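You operate a simulated robot arm through the tools that you are given. There is no shell and no other tool.

You are at the controls of a simulated robot arm. One attempt, no reset.

TASK
Shake the black bundle level in the square wooden box, then slip the wide red band over it.
Fine: the bundle stays in the box; the box goes back on the green rubber mat. Set down upright: what you pick out.

The check looks at the end state, three seconds after you hand in, the way a careful person would. Anything else that was tipped, shoved, dropped, spilled or broken makes it a failure.

THE ROBOT
A 6-joint arm with a two-finger parallel gripper, fixed in place. Base frame: the origin is on the floor under the middle of its stand, x ahead of it, y to its left, z up; the work surface is at about z = 0.78. Units: m, degrees, N and s.
With the tool pointing down near the work surface it reaches from about 0.32 to 0.74 m from the base axis. Its first joint turns from -66.0 to 66.0 degrees. Payload 2.45 kg.
Tool frame: the origin (TCP) lies between the finger pads and is the grasp point; the fingertips stand 0.024 m ahead of it; z points along the fingers, y is the line along which they close. The gripper opens to 0.068 m. The fingers are 0.017 m wide and 0.01 m thick; the gripper's body (0.04 by 0.07 m) begins 0.041 m behind the TCP.
Orientation is that of the tool frame in the base frame, as a unit quaternion [w, x, y, z]. With the fingers straight down and closing along the base's y, the tool's x points along the base's -x, its y along +y and its z along -z.

THE INTERFACE
- The arm moves only by the tool play_rows. Its argument "moves" is a list of rows, each an object of numbers (a shift or turn left out is 0, a gripper value left out holds the last): "tx", "ty", "tz": the shift along the base's x, y, z in units of 20 mm (1.0 is 20 mm); "rx", "ry", "rz": the turn, a rotation vector about the base's x, y, z in units of 5 degrees (1.0 is 5 degrees); "jaw": the closure in counts, from 0 (fully open) to 255 (shut). In form: [{"tx": .., "ty": .., "tz": .., "rx": .., "ry": .., "rz": .., "jaw": ..}, ...]. A call has 1 to 20 rows; each row shifts and turns the commanded pose from where the row before left it. A call with a number of a shift or a turn outside -1 to 1 is refused whole. Rows are played at 5 a second. More than 0.05 m and 8.6 degrees between two rows, or a gripper value outside its range, and nothing of the call is played. Where a pose cannot be reached the arm comes as near as it can. A force on the tool above 90 N (or 10 N above the force at the start of the call, whichever is more), or a blocked arm, ends the call early, and 0.2 s more pass. The fingers move at their own pace (about 0.108 m/s each) and stop on an object; they squeeze with about 42 N. The grip force told is the motor's: it shows also when the fingers shut on nothing. Time passes only in rows, and 0.2 s behind the last, so rows that do not move let the fingers close. It gives the time, the measured TCP pose, the force on the tool (base axes), the opening and the grip force at its end, in the units of the frame above (readings bear some noise), with the torque about the TCP (base axes, N m) and any sound that the robot's microphone picked up, and new pictures: "pictures" is both (left out), scene, wrist or none.
- Cameras (640 x 400 px; columns grow to the right, rows downward): "scene" is fixed at [0.1808, 0.4344, 1.4463]; the picture's right is [-0.55, -0.84, 0.00], its down [-0.60, 0.40, -0.69] and it looks along [0.58, -0.38, -0.72] (base axes); focal length 370 px, centre (320, 200). "wrist" rides on the gripper at [0.084, 0.011, -0.075] in the tool frame; the picture's right is [-0.13, 0.99, 0.00], its down [-0.60, -0.08, -0.79] and it looks along [-0.79, -0.10, 0.61] (tool axes); focal length 251 px, centre (320, 200). There is no depth. A picture from a camera that has moved, and an enlarged one, comes with that camera's place and axes in the base frame and with its lens.
- zoom(camera, box): a new picture of the part [left, top, right, bottom] of that camera's present view, enlarged. No time passes.
- hand_in(): hands the job in; it is judged then, once.

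Nothing tells you positions but the pictures and the camera data. Unless the task says otherwise, let go and move clear before handing in.

The tools are called after "Emit:" as name(argument=value, ...) on one line, values as JSON. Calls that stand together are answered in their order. play_rows: Moves the arm, as the interface text tells. Its arguments: {"type":"object","properties":{"moves":{"type":"array","items":{"type":"object","properties":{"tx":{"type":"number"},"ty":{"type":"number"},"tz":{"type":"number"},"rx":{"type":"number"},"ry":{"type":"number"},"rz":{"type":"number"},"jaw":{"type":"number"}}}},"pictures":{"type":"string","enum":["both","scene","wrist","none"]}},"required":["moves"]} The other tools are called the same way: zoom (camera, box) takes an enlarged picture of a part of a camera's view; hand_in () hands the job in.

At the start:

```text
clock: 0.0
ee_pos: [0.4356, 0.0111, 1.0786]
tool_rot: [0.0, 0.0, 1.0, 0.0]
ft_force: [-0.9, -0.7, -0.5]
torque: [0.01, -0.01, 0.01]
grip_width: 0.0682
grip_force: 0.1
```

scene: 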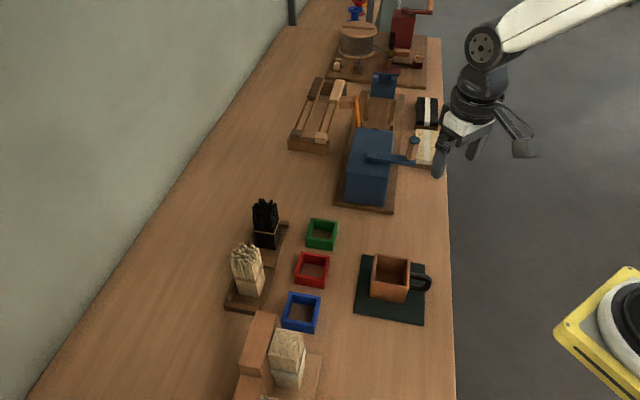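
wrist: 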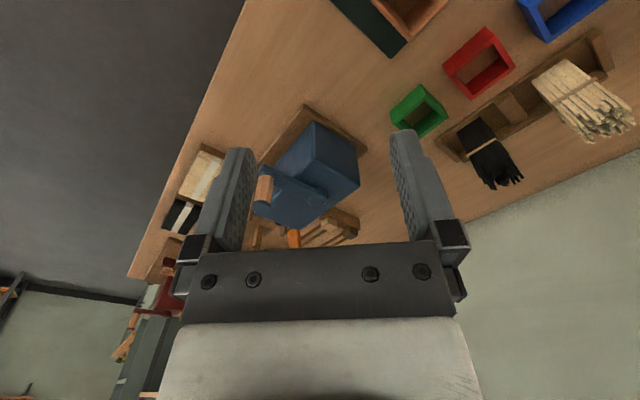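

I see a bench with black and pale stick bundles in stands, three coloured square bands (green, red, blue), and a wooden box with a black handle on a green mat. I'll look closer before moving.

Emit:
zoom(camera="scene", box=[200, 180, 460, 342])

Emit:
zoom(camera="scene", box=[220, 185, 350, 266])

Emit:
zoom(camera="scene", box=[340, 240, 450, 330])

Emit:
zoom(camera="scene", box=[220, 290, 350, 400])

Emit:
zoom(camera="wrist", box=[340, 0, 640, 200])

```text
2.46 times, centred on (330, 261) of scene
camera zoom: at [0.1808, 0.4344, 1.4463], right [-0.55, -0.84, 0.0], down [-0.6, 0.4, -0.69], along [0.58, -0.38, -0.72], focal length 911 px, centre (295, 50)
```

zoom: 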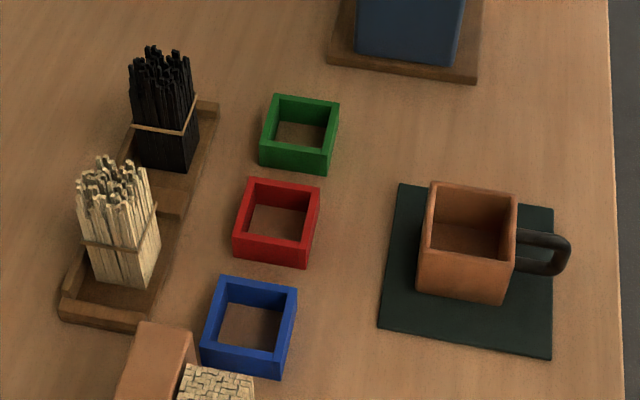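

```text
4.92 times, centred on (285, 226) of scene
camera zoom: at [0.1808, 0.4344, 1.4463], right [-0.55, -0.84, 0.0], down [-0.6, 0.4, -0.69], along [0.58, -0.38, -0.72], focal length 1821 px, centre (492, 74)
```

zoom: 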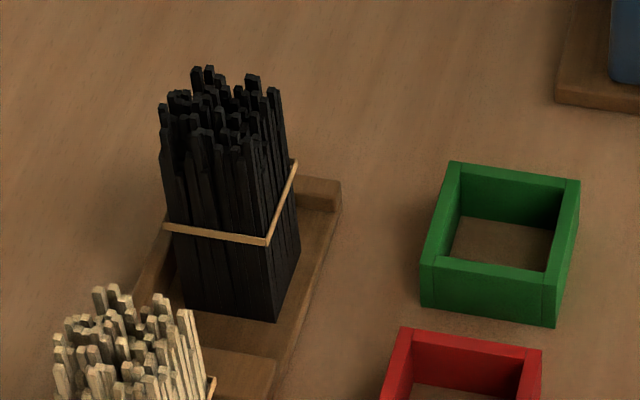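

```text
4.44 times, centred on (395, 285) of scene
camera zoom: at [0.1808, 0.4344, 1.4463], right [-0.55, -0.84, 0.0], down [-0.6, 0.4, -0.69], along [0.58, -0.38, -0.72], focal length 1644 px, centre (-13, -178)
```

zoom: 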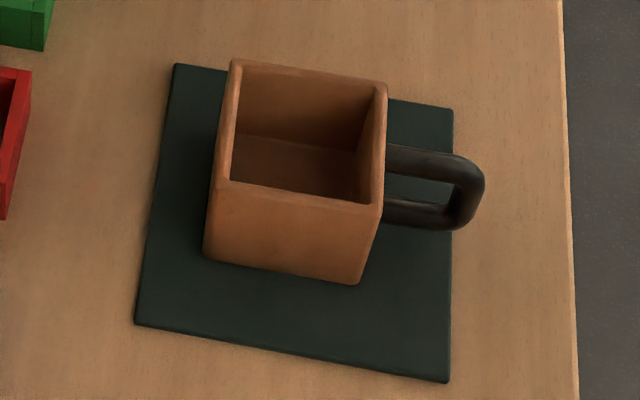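

```text
3.64 times, centred on (285, 345) of scene
camera zoom: at [0.1808, 0.4344, 1.4463], right [-0.55, -0.84, 0.0], down [-0.6, 0.4, -0.69], along [0.58, -0.38, -0.72], focal length 1345 px, centre (447, -327)
```

zoom: 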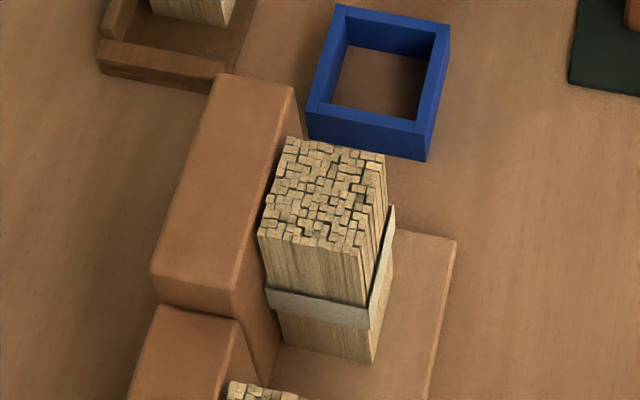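

```text
2.00 times, centred on (490, 100) of wrist
camera zoom: at [0.3524, 0.0209, 1.1537], right [0.13, 0.99, 0.0], down [0.6, -0.08, 0.79], along [0.79, -0.1, -0.61], focal length 503 px, centre (-20, 400)
```

zoom: 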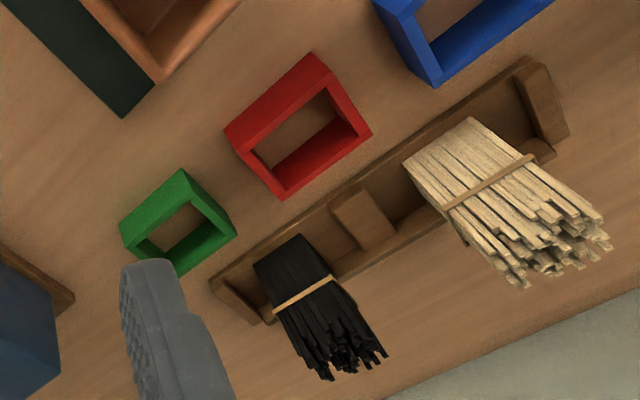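

The three bands sit between the stand and the mat, and the box handle points toward the robot base. I'll take sharper views of the red band, the handle and the back of the bench before planning the grasp.

Emit:
zoom(camera="scene", box=[280, 240, 344, 290])

Emit:
zoom(camera="scene", box=[366, 248, 436, 306])

Emit:
zoom(camera="scene", box=[240, 192, 304, 252])

Emit:
zoom(camera="scene", box=[280, 0, 480, 200])

```text
8.00 times, centred on (312, 265) of scene
camera zoom: at [0.1808, 0.4344, 1.4463], right [-0.55, -0.84, 0.0], down [-0.6, 0.4, -0.69], along [0.58, -0.38, -0.72], focal length 2960 px, centre (384, -320)
```

zoom: 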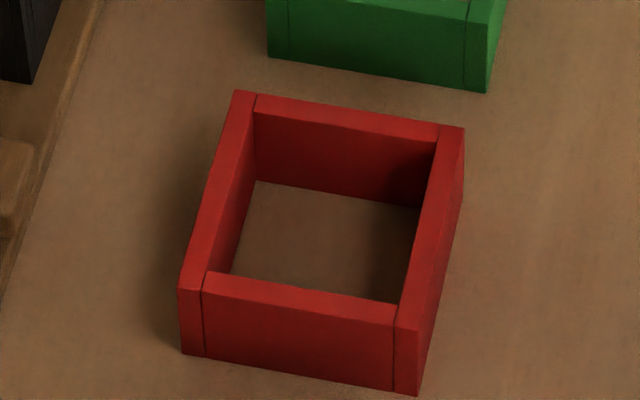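

```text
6.90 times, centred on (401, 277) of scene
camera zoom: at [0.1808, 0.4344, 1.4463], right [-0.55, -0.84, 0.0], down [-0.6, 0.4, -0.69], along [0.58, -0.38, -0.72], focal length 2552 px, centre (-239, -331)
```

zoom: 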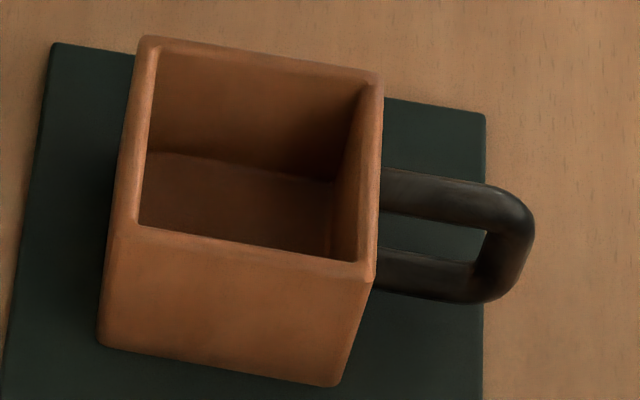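

```text
6.67 times, centred on (272, 222) of scene
camera zoom: at [0.1808, 0.4344, 1.4463], right [-0.55, -0.84, 0.0], down [-0.6, 0.4, -0.69], along [0.58, -0.38, -0.72], focal length 2466 px, centre (640, 53)
```

zoom: 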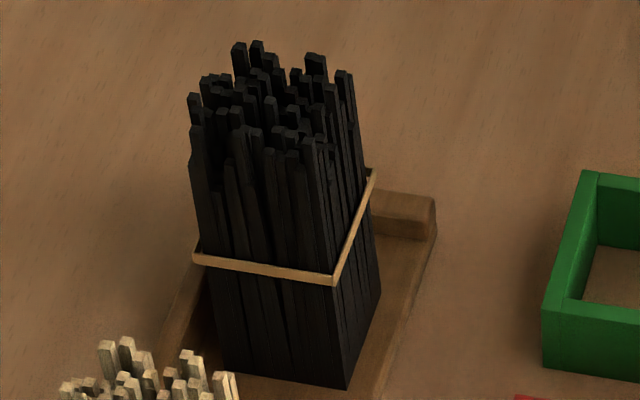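

```text
2.00 times, centred on (380, 100) of scene
camera zoom: at [0.1808, 0.4344, 1.4463], right [-0.55, -0.84, 0.0], down [-0.6, 0.4, -0.69], along [0.58, -0.38, -0.72], focal length 740 px, centre (200, 400)
```

zoom: 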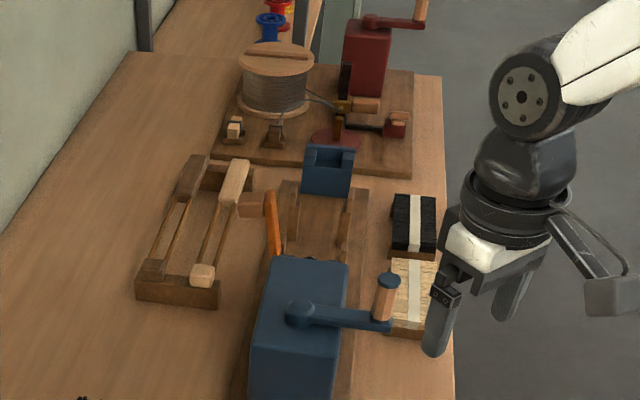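

The red band is centred near (0.546, 0.213), about 61 mm square and 29 mm tall. The black bundle is near (0.663, 0.253), about 41 mm square with its tops near z 0.92. I'll move high above the bundle with the tool turned 45° to match the edges.

Emit:
play_rows(moves=[{"tx": 0.8, "ty": 0.86, "rz": 0.75, "jaw": 0}, {"tx": 0.8, "ty": 0.86, "rz": 0.75}, {"tx": 0.8, "ty": 0.86, "rz": 0.75}, {"tx": 0.8, "ty": 0.86, "rz": 0.75}, {"tx": 0.8, "ty": 0.86, "rz": 0.75}, {"tx": 0.8, "ty": 0.86, "rz": 0.75}, {"tx": 0.8, "ty": 0.86, "rz": 0.75}, {"tx": 0.8, "ty": 0.86, "rz": 0.75}, {"tx": 0.8, "ty": 0.86, "rz": 0.75}, {"tx": 0.8, "ty": 0.86, "rz": 0.75}, {"tx": 0.8, "ty": 0.86, "rz": 0.75}, {"tx": 0.8, "ty": 0.86, "rz": 0.75}, {}])

```text
clock: 2.8
ee_pos: [0.6286, 0.2162, 1.0797]
tool_rot: [0.0, -0.384, 0.923, 0.001]
ft_force: [0.2, 0.4, -0.1]
torque: [0.05, 0.0, 0.02]
grip_width: 0.0679
grip_force: 0.0
camera wrist: at [0.5618, 0.1643, 1.1536], right [-0.61, 0.79, 0.0], down [0.48, 0.37, 0.79], along [0.63, 0.48, -0.61], focal length 251 px, centre (320, 200)
```

scene: 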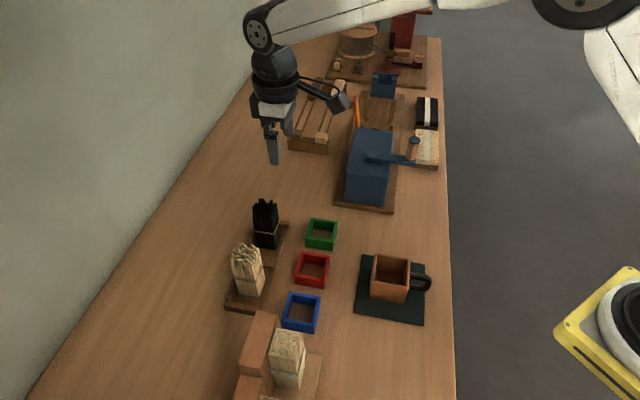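
wrist: 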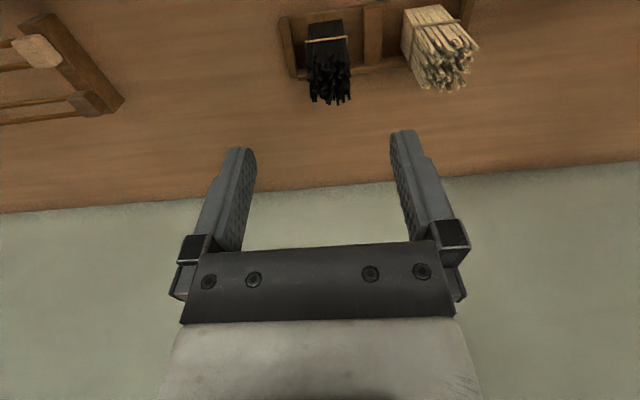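

The tool is aligned at 45° and the bundle is in the wrist view ahead of the gripper. I'll zoom in to measure its position against the first estimate.

Emit:
zoom(camera="wrist", box=[270, 0, 490, 130])

Emit:
zoom(camera="scene", box=[230, 90, 390, 190])

```text
2.91 times, centred on (380, 65) of wrist
camera zoom: at [0.5618, 0.1643, 1.1536], right [-0.61, 0.79, 0.0], down [0.48, 0.37, 0.79], along [0.63, 0.48, -0.61], focal length 731 px, centre (146, 593)
```

zoom: 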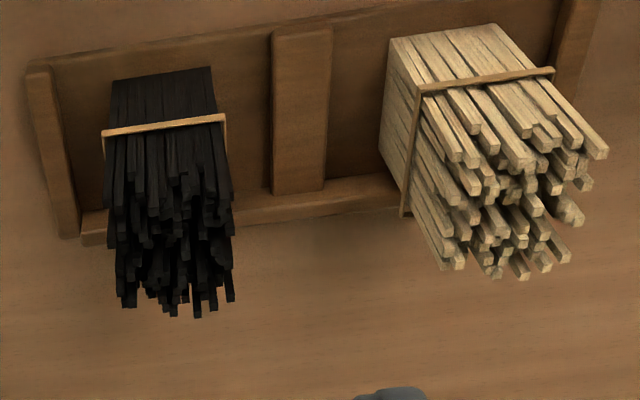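

```text
4.00 times, centred on (310, 140) of scene
camera zoom: at [0.1808, 0.4344, 1.4463], right [-0.55, -0.84, 0.0], down [-0.6, 0.4, -0.69], along [0.58, -0.38, -0.72], focal length 1480 px, centre (360, 440)
```

zoom: 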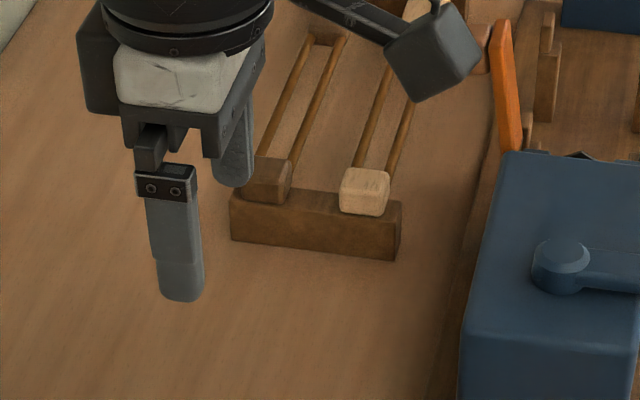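

The wrist view gives a bundle centre of about (0.6625, 0.2535), which matches the scene estimate. I'll move over it and descend partway with the jaws open.

Emit:
play_rows(moves=[{"tx": 0.87, "ty": 0.92}, {"tx": 0.87, "ty": 0.92}, {"tz": -0.8}, {"tz": -0.8}, {"tz": -0.8}, {"tz": -0.8}, {"tz": -0.8}, {"tz": -0.8}, {}])

```text
clock: 4.8
ee_pos: [0.6641, 0.2525, 0.9816]
tool_rot: [0.001, -0.382, 0.924, 0.0]
ft_force: [0.1, 0.0, 0.3]
torque: [0.03, 0.0, 0.0]
grip_width: 0.0681
grip_force: 0.0
camera wrist: at [0.5966, 0.2017, 1.0562], right [-0.61, 0.79, 0.0], down [0.48, 0.37, 0.79], along [0.63, 0.48, -0.61], focal length 251 px, centre (320, 200)
```

scene: 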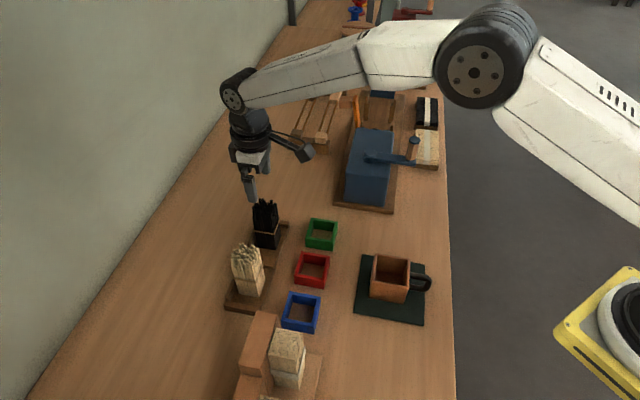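
wrist: 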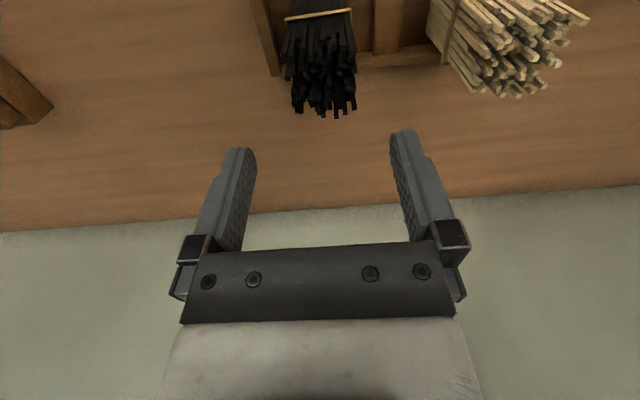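

The bundle is centred between the fingers in the wrist view. I'll lower so the tips straddle the top, then check.

Emit:
play_rows(moves=[{"tz": -0.6}, {"tz": -0.6}, {"tz": -0.6}, {"tz": -0.6}, {"tz": -0.5}, {}])

Emit:
zoom(camera="scene", box=[210, 140, 310, 260])

```text
clock: 6.2
ee_pos: [0.6621, 0.2545, 0.9225]
tool_rot: [0.0, -0.383, 0.924, 0.0]
ft_force: [-0.5, -0.4, 0.0]
torque: [-0.02, -0.01, 0.02]
grip_width: 0.0679
grip_force: 0.1
camera wrist: at [0.5965, 0.2021, 0.9986], right [-0.61, 0.79, 0.0], down [0.48, 0.37, 0.79], along [0.63, 0.48, -0.61], focal length 251 px, centre (320, 200)
```

scene: 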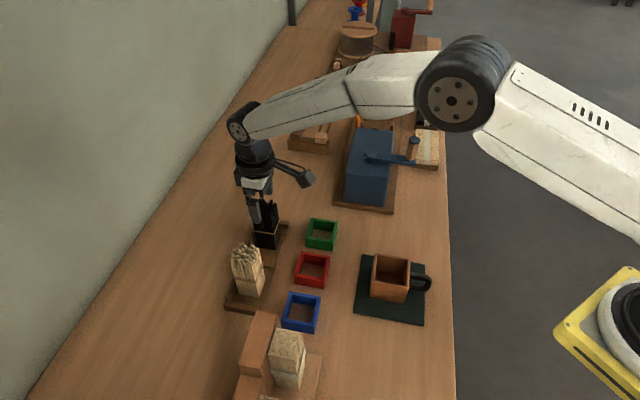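
wrist: 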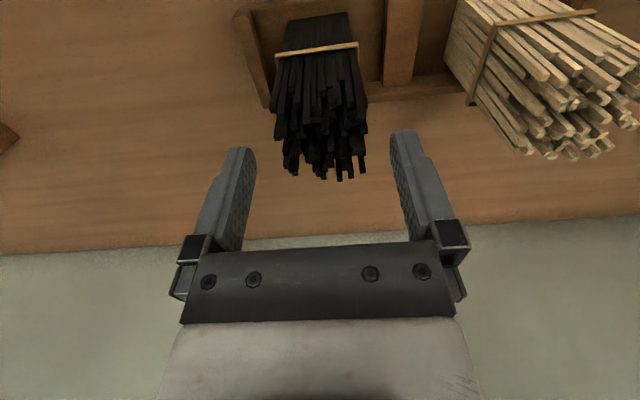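

```text
3.33 times, centred on (260, 200) of scene
camera zoom: at [0.1808, 0.4344, 1.4463], right [-0.55, -0.84, 0.0], down [-0.6, 0.4, -0.69], along [0.58, -0.38, -0.72], focal length 1233 px, centre (520, 200)
```

zoom: 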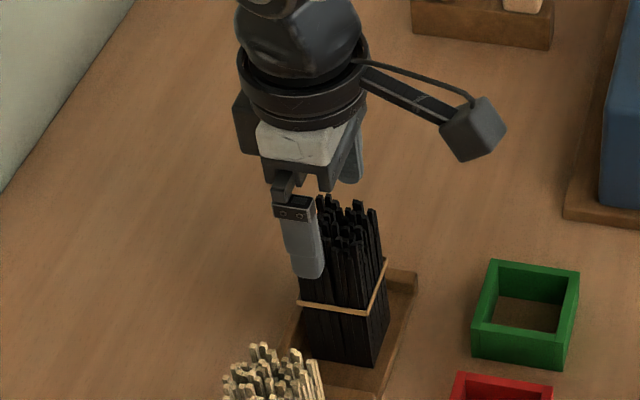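

The fingers straddle the bundle and it projects close to centre between them. I'll descend about 29 mm more, with the palm staying just above the tallest sticks, then close.

Emit:
play_rows(moves=[{"tz": -0.5}, {"tz": -0.5}, {"tz": -0.4}, {}])

Emit:
zoom(camera="scene", box=[210, 140, 310, 260])

Emit:
zoom(camera="wrist", box=[180, 0, 460, 260])

```text
clock: 7.2
ee_pos: [0.6633, 0.2546, 0.8967]
tool_rot: [0.0, -0.383, 0.924, -0.001]
ft_force: [-0.4, -0.3, 0.2]
torque: [0.04, -0.01, -0.01]
grip_width: 0.0678
grip_force: 0.0
camera wrist: at [0.5963, 0.2027, 0.9715], right [-0.61, 0.79, 0.0], down [0.48, 0.37, 0.79], along [0.63, 0.48, -0.61], focal length 251 px, centre (320, 200)
```

scene: 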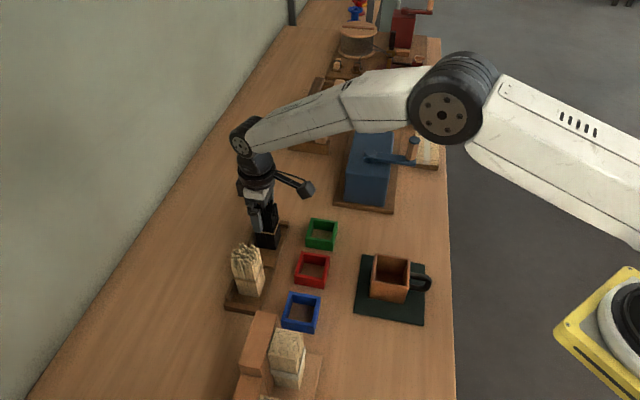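
wrist: 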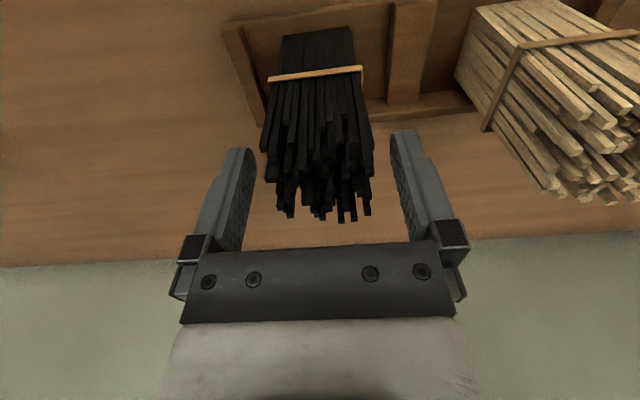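

```text
3.33 times, centred on (260, 200) of scene
camera zoom: at [0.1808, 0.4344, 1.4463], right [-0.55, -0.84, 0.0], down [-0.6, 0.4, -0.69], along [0.58, -0.38, -0.72], focal length 1233 px, centre (520, 200)
```

zoom: 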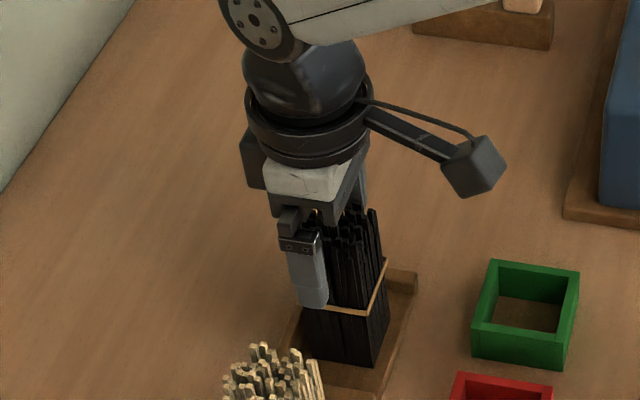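

```text
1.54 times, centred on (320, 130) of wrist
camera zoom: at [0.5963, 0.2027, 0.9715], right [-0.61, 0.79, 0.0], down [0.48, 0.37, 0.79], along [0.63, 0.48, -0.61], focal length 387 px, centre (320, 308)
```

zoom: 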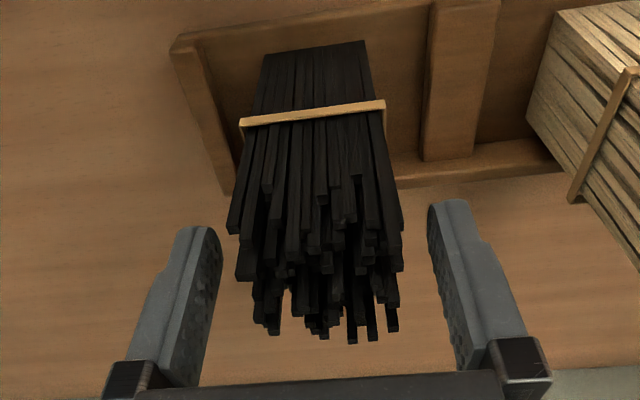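

No contact force, and the sticks sit well centred between the pads. I'll lower another 5 mm and close the jaws.

Emit:
play_rows(moves=[{"tz": -0.25}, {}, {"jaw": 120}, {"jaw": 180}, {"jaw": 255}, {}, {}, {}])

Emit:
zoom(camera="wrist", box=[180, 0, 460, 260])

```text
clock: 9.0
ee_pos: [0.6628, 0.2536, 0.892]
tool_rot: [0.0, -0.382, 0.924, 0.0]
ft_force: [0.6, 1.6, 0.5]
torque: [0.07, -0.07, 0.04]
grip_width: 0.0453
grip_force: 41.7
camera wrist: at [0.5962, 0.2021, 0.967], right [-0.61, 0.79, 0.0], down [0.48, 0.37, 0.79], along [0.63, 0.48, -0.61], focal length 251 px, centre (320, 200)
```

scene: 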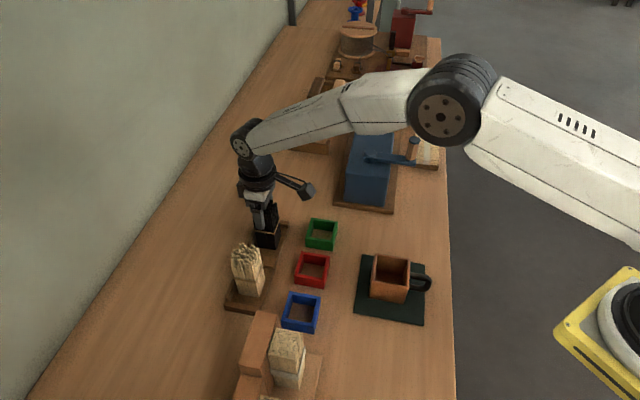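
wrist: 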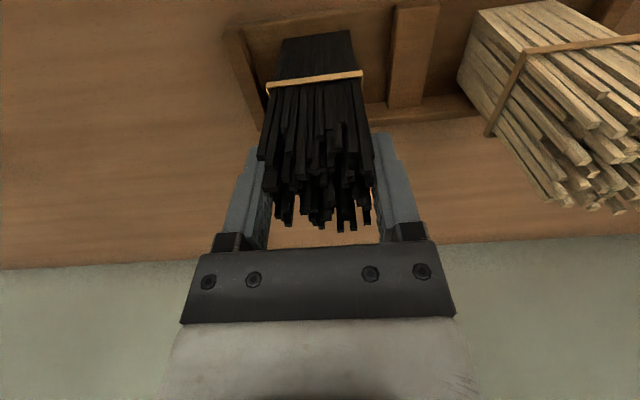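

```text
1.54 times, centred on (320, 130) of wrist
camera zoom: at [0.5962, 0.2021, 0.967], right [-0.61, 0.79, 0.0], down [0.48, 0.37, 0.79], along [0.63, 0.48, -0.61], focal length 387 px, centre (320, 308)
```

zoom: 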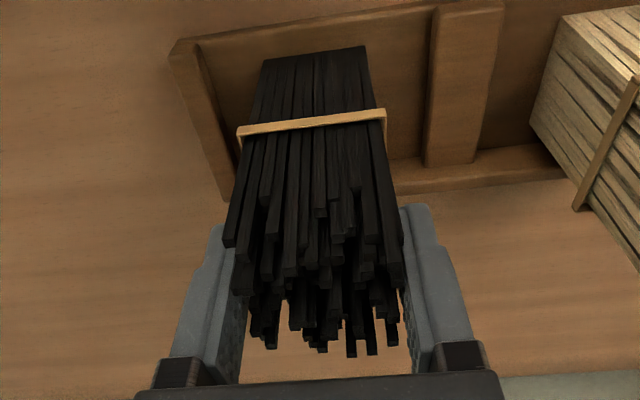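

The jaws stopped on the bundle at 45 mm with the full 42 N, so it's gripped. I'll lift straight up slowly and check that it comes along.

Emit:
play_rows(moves=[{"tz": 0.3}, {"tz": 0.5}, {"tz": 0.6}, {"tz": 0.8}, {"tz": 0.8}, {"tz": 0.8}, {"tz": 0.8}, {"tz": 0.6}, {"tz": 0.4}, {}])

Emit:
zoom(camera="scene", box=[210, 120, 330, 260])

```text
clock: 11.2
ee_pos: [0.6618, 0.2533, 1.0033]
tool_rot: [0.0, -0.382, 0.924, 0.001]
ft_force: [0.3, 0.2, -0.4]
torque: [-0.01, 0.04, 0.04]
grip_width: 0.0454
grip_force: 42.1
camera wrist: at [0.5954, 0.2014, 1.0781], right [-0.61, 0.79, 0.0], down [0.48, 0.37, 0.79], along [0.63, 0.48, -0.61], focal length 251 px, centre (320, 200)
```

scene: 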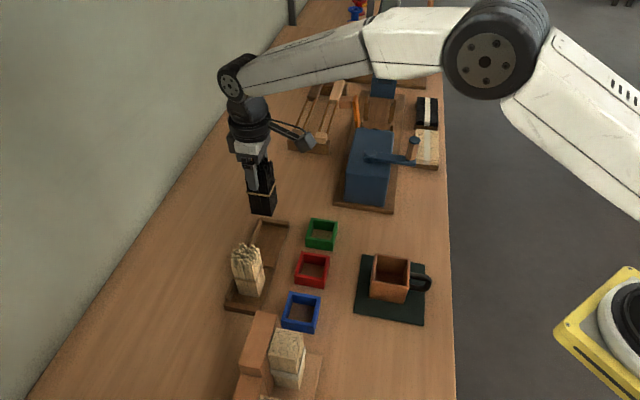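
wrist: 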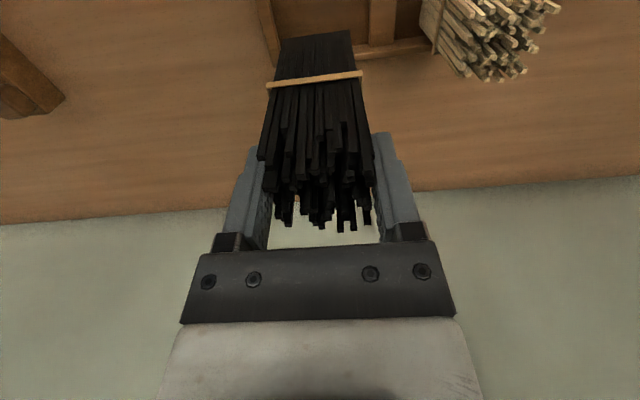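

```text
2.86 times, centred on (270, 190) of scene
camera zoom: at [0.1808, 0.4344, 1.4463], right [-0.55, -0.84, 0.0], down [-0.6, 0.4, -0.69], along [0.58, -0.38, -0.72], focal length 1057 px, centre (463, 229)
```

zoom: 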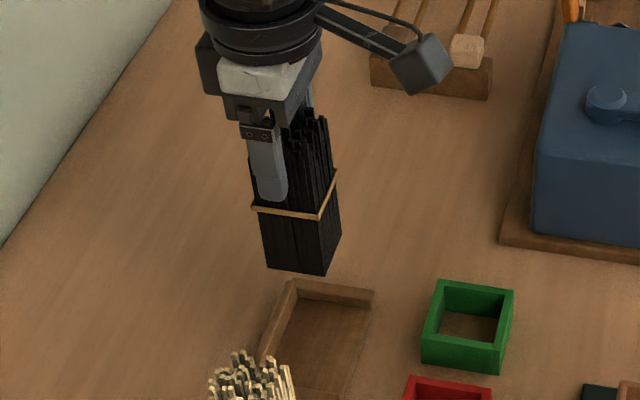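

The bundle lifted cleanly and hangs upright. From the inner rim corners, the box interior is about 58 mm square and centred near (0.434, 0.107). I'll carry the bundle over it with its base well above the rim.

Emit:
play_rows(moves=[{"tx": -0.5, "ty": -0.32}, {"tx": -0.8, "ty": -0.51}, {"tx": -0.85, "ty": -0.55}, {"tx": -0.85, "ty": -0.55}, {"tx": -0.85, "ty": -0.55}, {"tx": -0.85, "ty": -0.55}, {"tx": -0.85, "ty": -0.55}, {"tx": -0.85, "ty": -0.55}, {"tx": -0.85, "ty": -0.55}, {"tx": -0.85, "ty": -0.55}, {"tx": -0.85, "ty": -0.55}, {"tx": -0.85, "ty": -0.55}, {"tx": -0.8, "ty": -0.5}, {"tx": -0.78, "ty": -0.47}, {}, {}])

Emit:
zoom(camera="scene", box=[340, 180, 450, 320])

Emit:
zoom(camera="wrist", box=[180, 0, 460, 260])

```text
clock: 14.6
ee_pos: [0.4333, 0.1079, 1.003]
tool_rot: [0.0, -0.382, 0.924, 0.0]
ft_force: [0.6, -0.5, -1.1]
torque: [0.01, -0.01, -0.03]
grip_width: 0.0454
grip_force: 42.0
camera wrist: at [0.3672, 0.0556, 1.0781], right [-0.61, 0.79, 0.0], down [0.48, 0.37, 0.79], along [0.63, 0.48, -0.61], focal length 251 px, centre (320, 200)
```

scene: 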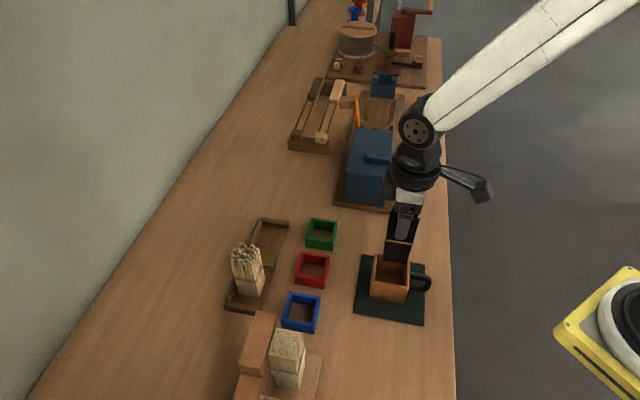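
wrist: 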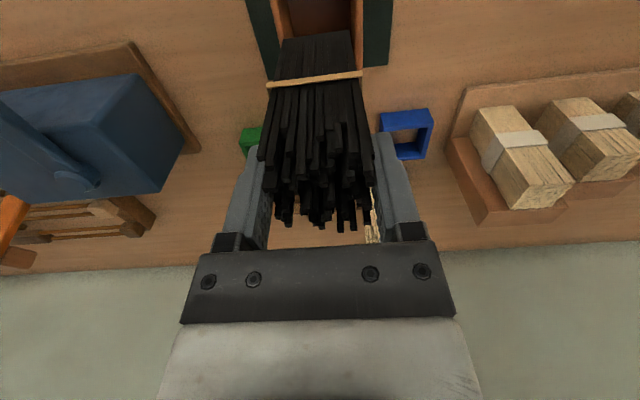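

```text
2.86 times, centred on (395, 250) of scene
camera zoom: at [0.1808, 0.4344, 1.4463], right [-0.55, -0.84, 0.0], down [-0.6, 0.4, -0.69], along [0.58, -0.38, -0.72], focal length 1057 px, centre (106, 57)
```

zoom: 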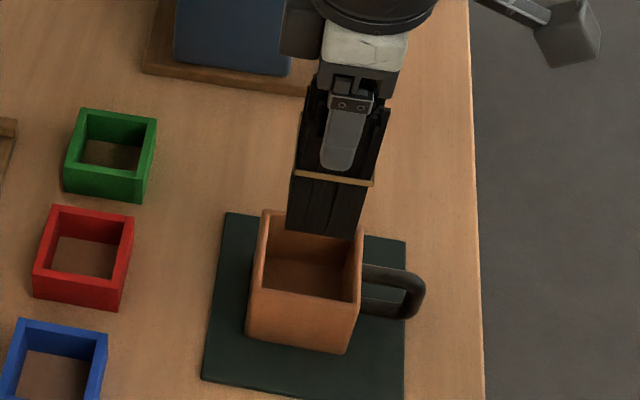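

```text
1.54 times, centred on (320, 130) of wrist
camera zoom: at [0.3672, 0.0556, 1.0781], right [-0.61, 0.79, 0.0], down [0.48, 0.37, 0.79], along [0.63, 0.48, -0.61], focal length 387 px, centre (320, 308)
```

zoom: 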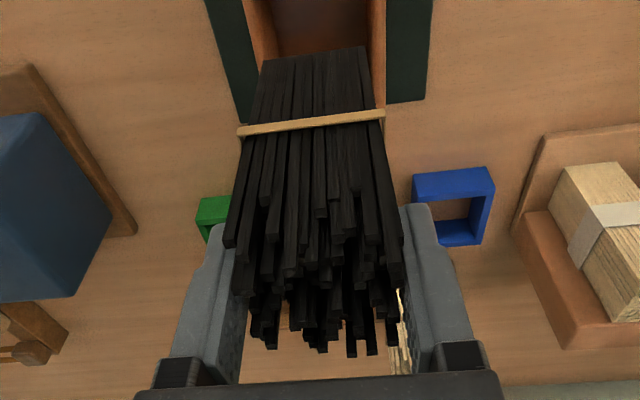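

The bundle base lines up with the box opening to within about 2 mm, with around 8 mm clearance each side. I'll nudge it slightly and lower it in.

Emit:
play_rows(moves=[{"tx": -0.07, "ty": 0.07, "tz": -0.4}, {"tz": -0.6}, {"tz": -0.6}, {"tz": -0.6}, {"tz": -0.5}, {}])

Emit:
zoom(camera="scene", box=[340, 180, 450, 320])

Emit:
zoom(camera="wrist", box=[180, 0, 460, 260])

```text
clock: 16.0
ee_pos: [0.4317, 0.1085, 0.9499]
tool_rot: [0.0, -0.383, 0.924, 0.0]
ft_force: [0.6, -0.4, -1.4]
torque: [-0.04, 0.0, -0.01]
grip_width: 0.0458
grip_force: 42.1
camera wrist: at [0.3666, 0.0564, 1.0247], right [-0.61, 0.79, 0.0], down [0.48, 0.37, 0.79], along [0.63, 0.48, -0.61], focal length 251 px, centre (320, 200)
```

scene: 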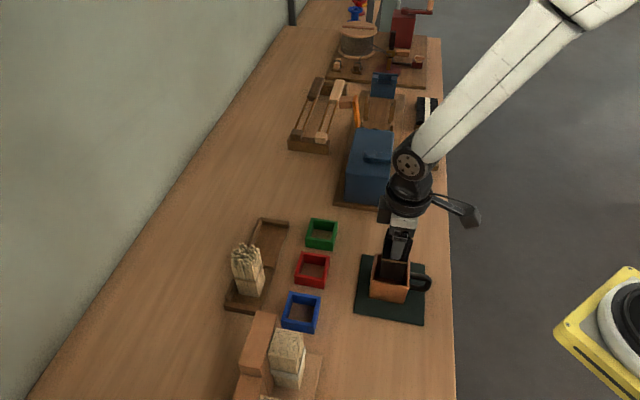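
wrist: 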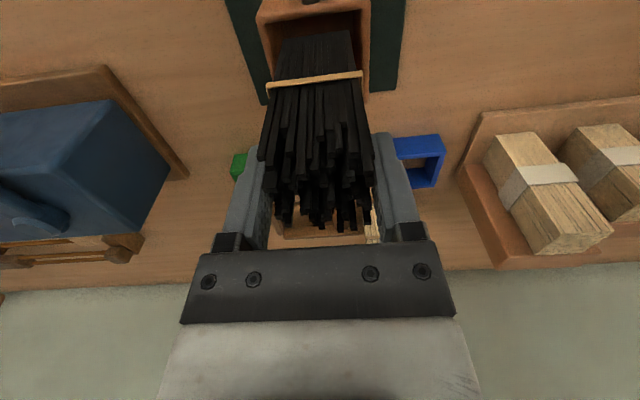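

```text
2.86 times, centred on (395, 250) of scene
camera zoom: at [0.1808, 0.4344, 1.4463], right [-0.55, -0.84, 0.0], down [-0.6, 0.4, -0.69], along [0.58, -0.38, -0.72], focal length 1057 px, centre (106, 57)
```

zoom: 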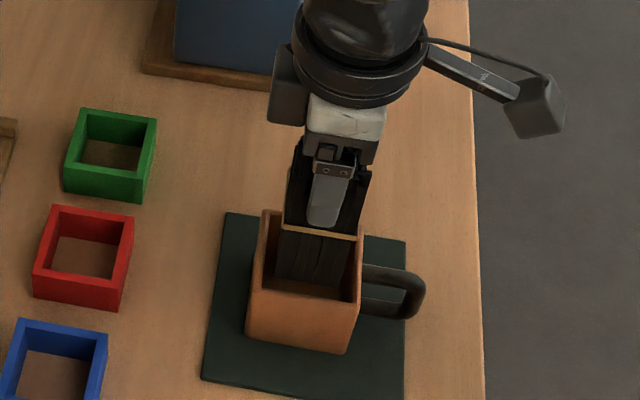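

```text
1.54 times, centred on (320, 130) of wrist
camera zoom: at [0.3666, 0.0564, 1.0247], right [-0.61, 0.79, 0.0], down [0.48, 0.37, 0.79], along [0.63, 0.48, -0.61], focal length 387 px, centre (320, 308)
```

zoom: 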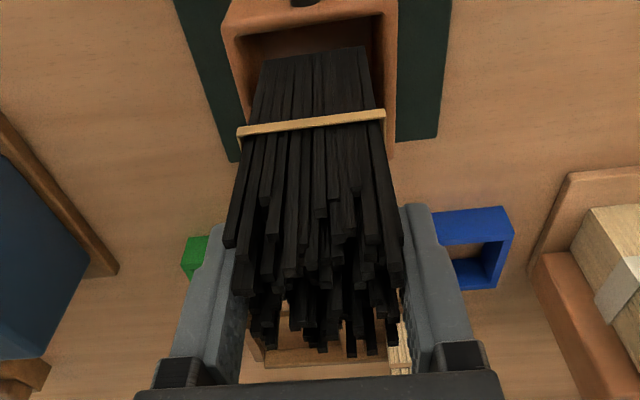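

The base is at rim level and well inside on all sides. I'll keep lowering gently toward the floor of the box, watching the force.

Emit:
play_rows(moves=[{"tz": -0.5}, {"tz": -0.5}, {"tz": -0.5}, {"tz": -0.5}, {"tz": -0.4}, {}])

Emit:
zoom(camera="scene", box=[340, 180, 450, 320])

Emit:
zoom(camera="wrist", box=[180, 0, 460, 260])

```text
clock: 17.4
ee_pos: [0.4325, 0.1089, 0.9011]
tool_rot: [0.0, -0.383, 0.924, 0.0]
ft_force: [-0.7, -0.1, -1.1]
torque: [-0.02, 0.01, 0.0]
grip_width: 0.0454
grip_force: 41.8
camera wrist: at [0.3664, 0.0569, 0.9762], right [-0.61, 0.79, 0.0], down [0.48, 0.37, 0.79], along [0.63, 0.48, -0.61], focal length 251 px, centre (320, 200)
```

scene: 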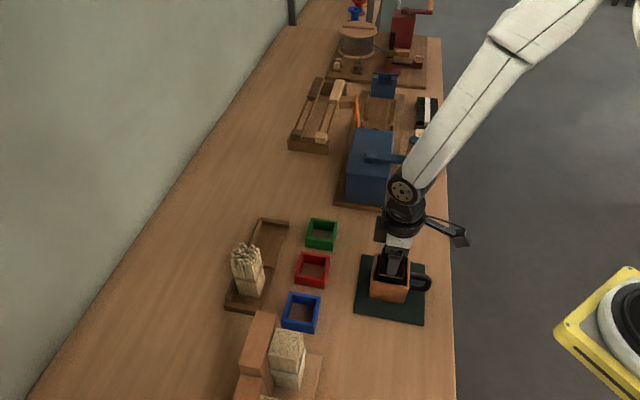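
wrist: 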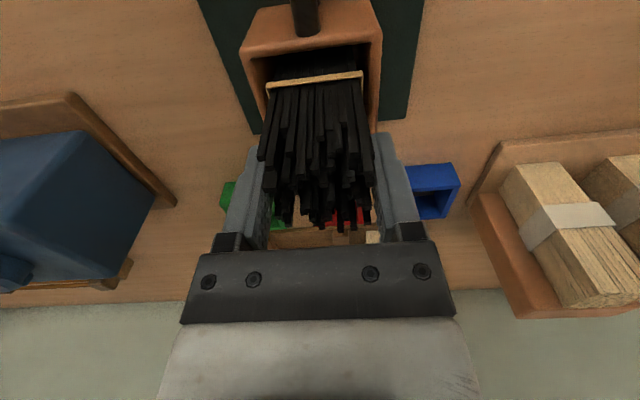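

```text
2.86 times, centred on (395, 250) of scene
camera zoom: at [0.1808, 0.4344, 1.4463], right [-0.55, -0.84, 0.0], down [-0.6, 0.4, -0.69], along [0.58, -0.38, -0.72], focal length 1057 px, centre (106, 57)
```

zoom: 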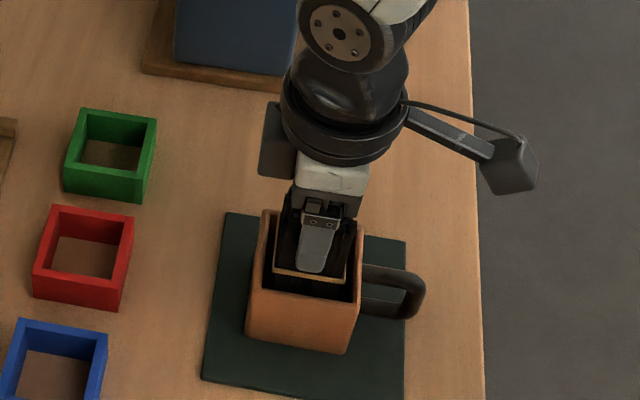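

```text
1.54 times, centred on (320, 130) of wrist
camera zoom: at [0.3664, 0.0569, 0.9762], right [-0.61, 0.79, 0.0], down [0.48, 0.37, 0.79], along [0.63, 0.48, -0.61], focal length 387 px, centre (320, 308)
```

zoom: 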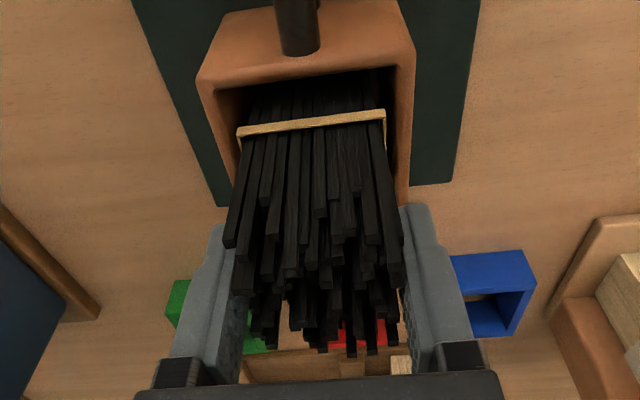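

The bundle is inside the box, about a centimetre above its floor by my estimate. I'll creep down in small steps and read the force.

Emit:
play_rows(moves=[{"tz": -0.15}, {"tz": -0.15}, {}], pictures="none")

Emit:
play_rows(moves=[{"tz": -0.1}, {}], pictures="none")

Emit:
play_rows(moves=[{"tz": -0.08}, {}], pictures="none")

```text
clock: 18.2
ee_pos: [0.4336, 0.1073, 0.8968]
tool_rot: [0.002, -0.382, 0.924, 0.0]
ft_force: [-6.8, -1.2, 33.9]
torque: [-0.32, 0.69, -0.02]
grip_width: 0.0453
grip_force: 42.2
```

```text
clock: 18.8
ee_pos: [0.4339, 0.11, 0.8932]
tool_rot: [0.002, -0.383, 0.924, 0.0]
ft_force: [-4.7, -0.1, 40.2]
torque: [0.07, 0.22, -0.01]
grip_width: 0.0455
grip_force: 42.2
```

```text
clock: 19.4
ee_pos: [0.4352, 0.11, 0.893]
tool_rot: [0.002, -0.382, 0.924, 0.0]
ft_force: [-2.4, 2.1, 41.5]
torque: [0.18, 0.06, 0.0]
grip_width: 0.0457
grip_force: 41.9
```

The bundle is seated on the box floor and pressing at about 40 N. I'll ease up slightly to relieve that, then open the jaws.

Emit:
play_rows(moves=[{"tz": 0.06}, {}], pictures="both")

Emit:
zoom(camera="scene", box=[340, 180, 450, 320])

```text
clock: 20.0
ee_pos: [0.4338, 0.1082, 0.8924]
tool_rot: [0.001, -0.383, 0.924, 0.0]
ft_force: [4.9, 2.0, 20.7]
torque: [0.33, -0.61, 0.0]
grip_width: 0.0455
grip_force: 42.3
camera wrist: at [0.3672, 0.057, 0.9679], right [-0.61, 0.79, 0.0], down [0.48, 0.37, 0.79], along [0.63, 0.48, -0.61], focal length 251 px, centre (320, 200)
```

scene: 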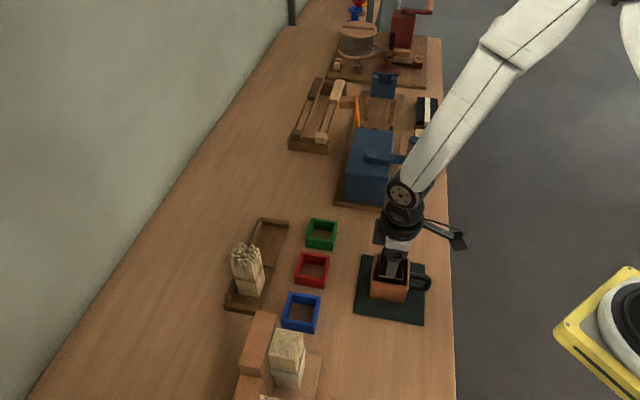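
wrist: 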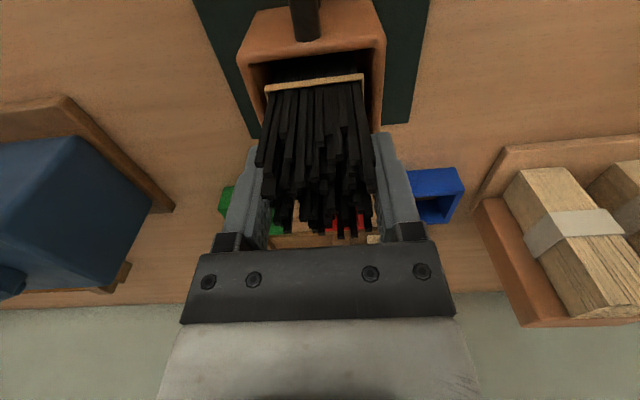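

```text
2.86 times, centred on (395, 250) of scene
camera zoom: at [0.1806, 0.4344, 1.4463], right [-0.55, -0.84, 0.0], down [-0.6, 0.4, -0.69], along [0.58, -0.38, -0.72], focal length 1057 px, centre (106, 57)
```

zoom: 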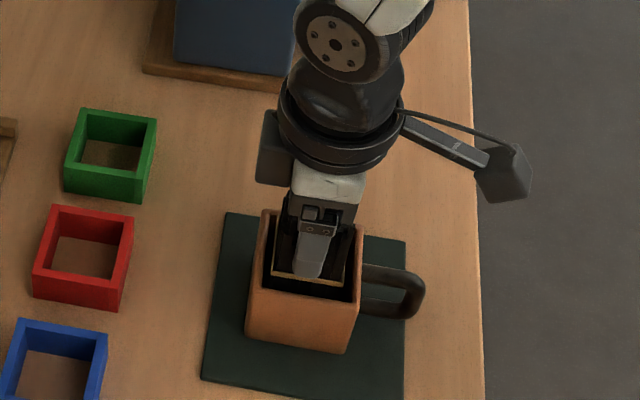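

Force is down to 20 N and the box hasn't shifted on the mat. I'll ease off a touch more and open the jaws.

Emit:
play_rows(moves=[{"tz": 0.04}, {"jaw": 150}, {"jaw": 80}, {"jaw": 0}, {}, {}])

Emit:
zoom(camera="scene", box=[340, 180, 450, 320])

Emit:
zoom(camera="wrist", box=[180, 0, 460, 260])

```text
clock: 21.4
ee_pos: [0.4346, 0.1089, 0.8934]
tool_rot: [0.0, -0.383, 0.924, 0.0]
ft_force: [0.2, -0.5, 0.1]
torque: [0.01, 0.03, 0.05]
grip_width: 0.068
grip_force: 0.1
camera wrist: at [0.3673, 0.0572, 0.9688], right [-0.61, 0.79, 0.0], down [0.48, 0.37, 0.79], along [0.63, 0.48, -0.61], focal length 251 px, centre (320, 200)
```

scene: 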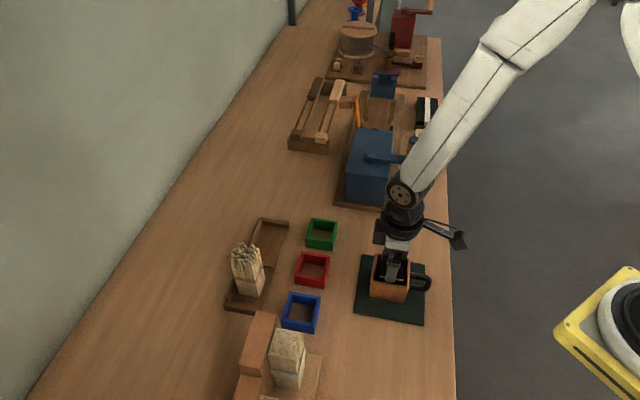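
wrist: 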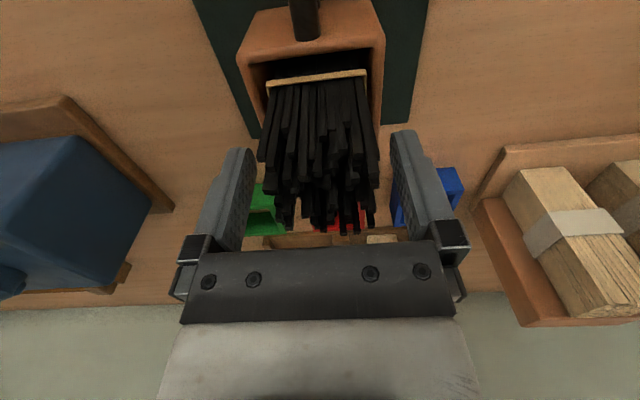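

```text
2.86 times, centred on (395, 250) of scene
camera zoom: at [0.1808, 0.4344, 1.4463], right [-0.55, -0.84, 0.0], down [-0.6, 0.4, -0.69], along [0.58, -0.38, -0.72], focal length 1057 px, centre (106, 57)
```

zoom: 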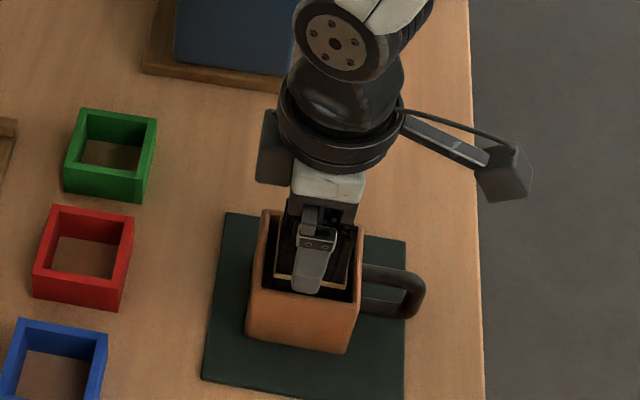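

```text
1.54 times, centred on (320, 130) of wrist
camera zoom: at [0.3673, 0.0572, 0.9688], right [-0.61, 0.79, 0.0], down [0.48, 0.37, 0.79], along [0.63, 0.48, -0.61], focal length 387 px, centre (320, 308)
```

zoom: 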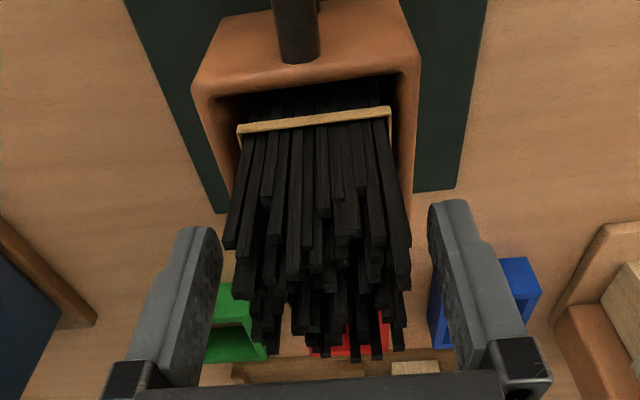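

The bundle is released and standing in the box. I'll rise straight up clear of it and inspect.

Emit:
play_rows(moves=[{"tz": 0.5}, {"tz": 0.7}, {"tz": 0.8}, {"tz": 0.8}, {"tz": 0.8}, {"tz": 0.8}, {"tz": 0.6}, {}])

Emit:
zoom(camera="scene", box=[340, 220, 450, 320])

Emit:
zoom(camera="wrist", box=[200, 0, 440, 150])

```text
clock: 23.2
ee_pos: [0.4331, 0.1091, 0.9948]
tool_rot: [0.0, -0.383, 0.924, 0.0]
ft_force: [0.0, 0.4, 0.0]
torque: [0.01, 0.03, 0.01]
grip_width: 0.068
grip_force: 0.0
camera wrist: at [0.3682, 0.0572, 1.0693], right [-0.61, 0.79, 0.0], down [0.48, 0.37, 0.79], along [0.63, 0.48, -0.61], focal length 251 px, centre (320, 200)
```

scene: 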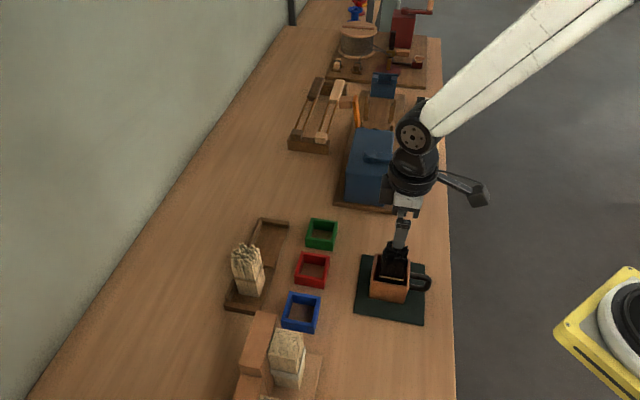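
wrist: 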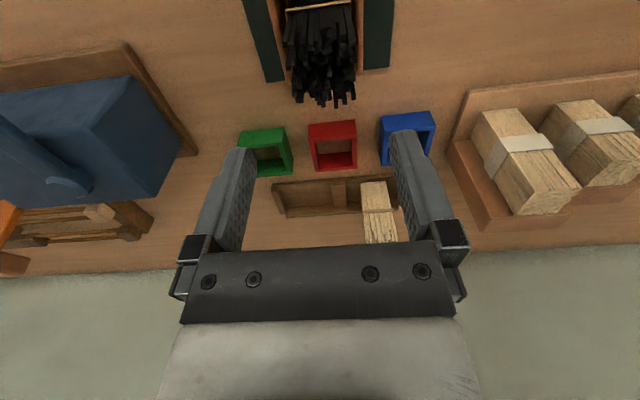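

```text
4.00 times, centred on (395, 270) of scene
camera zoom: at [0.1808, 0.4344, 1.4463], right [-0.55, -0.84, 0.0], down [-0.6, 0.4, -0.69], along [0.58, -0.38, -0.72], focal length 1480 px, centre (20, -80)
```

zoom: 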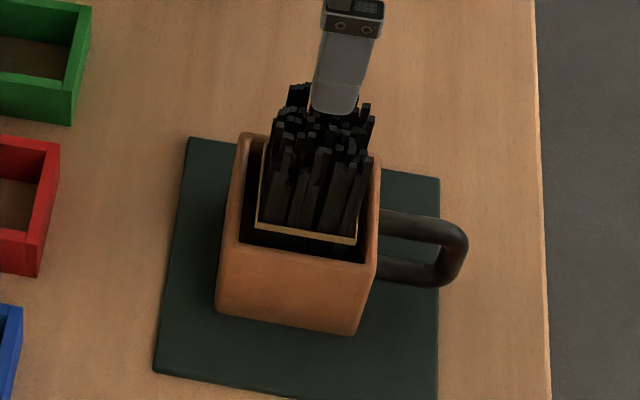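

```text
2.67 times, centred on (320, 75) of wrist
camera zoom: at [0.3682, 0.0572, 1.0693], right [-0.61, 0.79, 0.0], down [0.48, 0.37, 0.79], along [0.63, 0.48, -0.61], focal length 670 px, centre (320, 533)
```

zoom: 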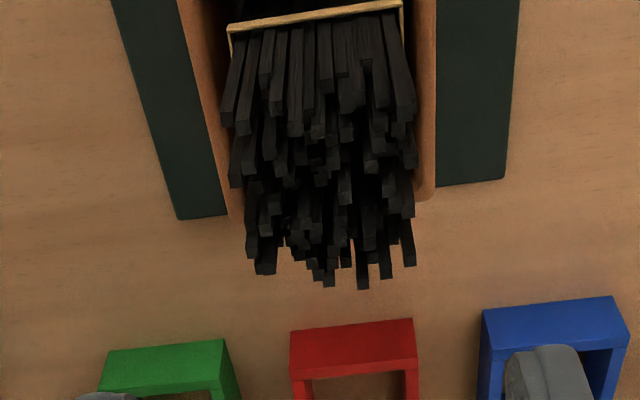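

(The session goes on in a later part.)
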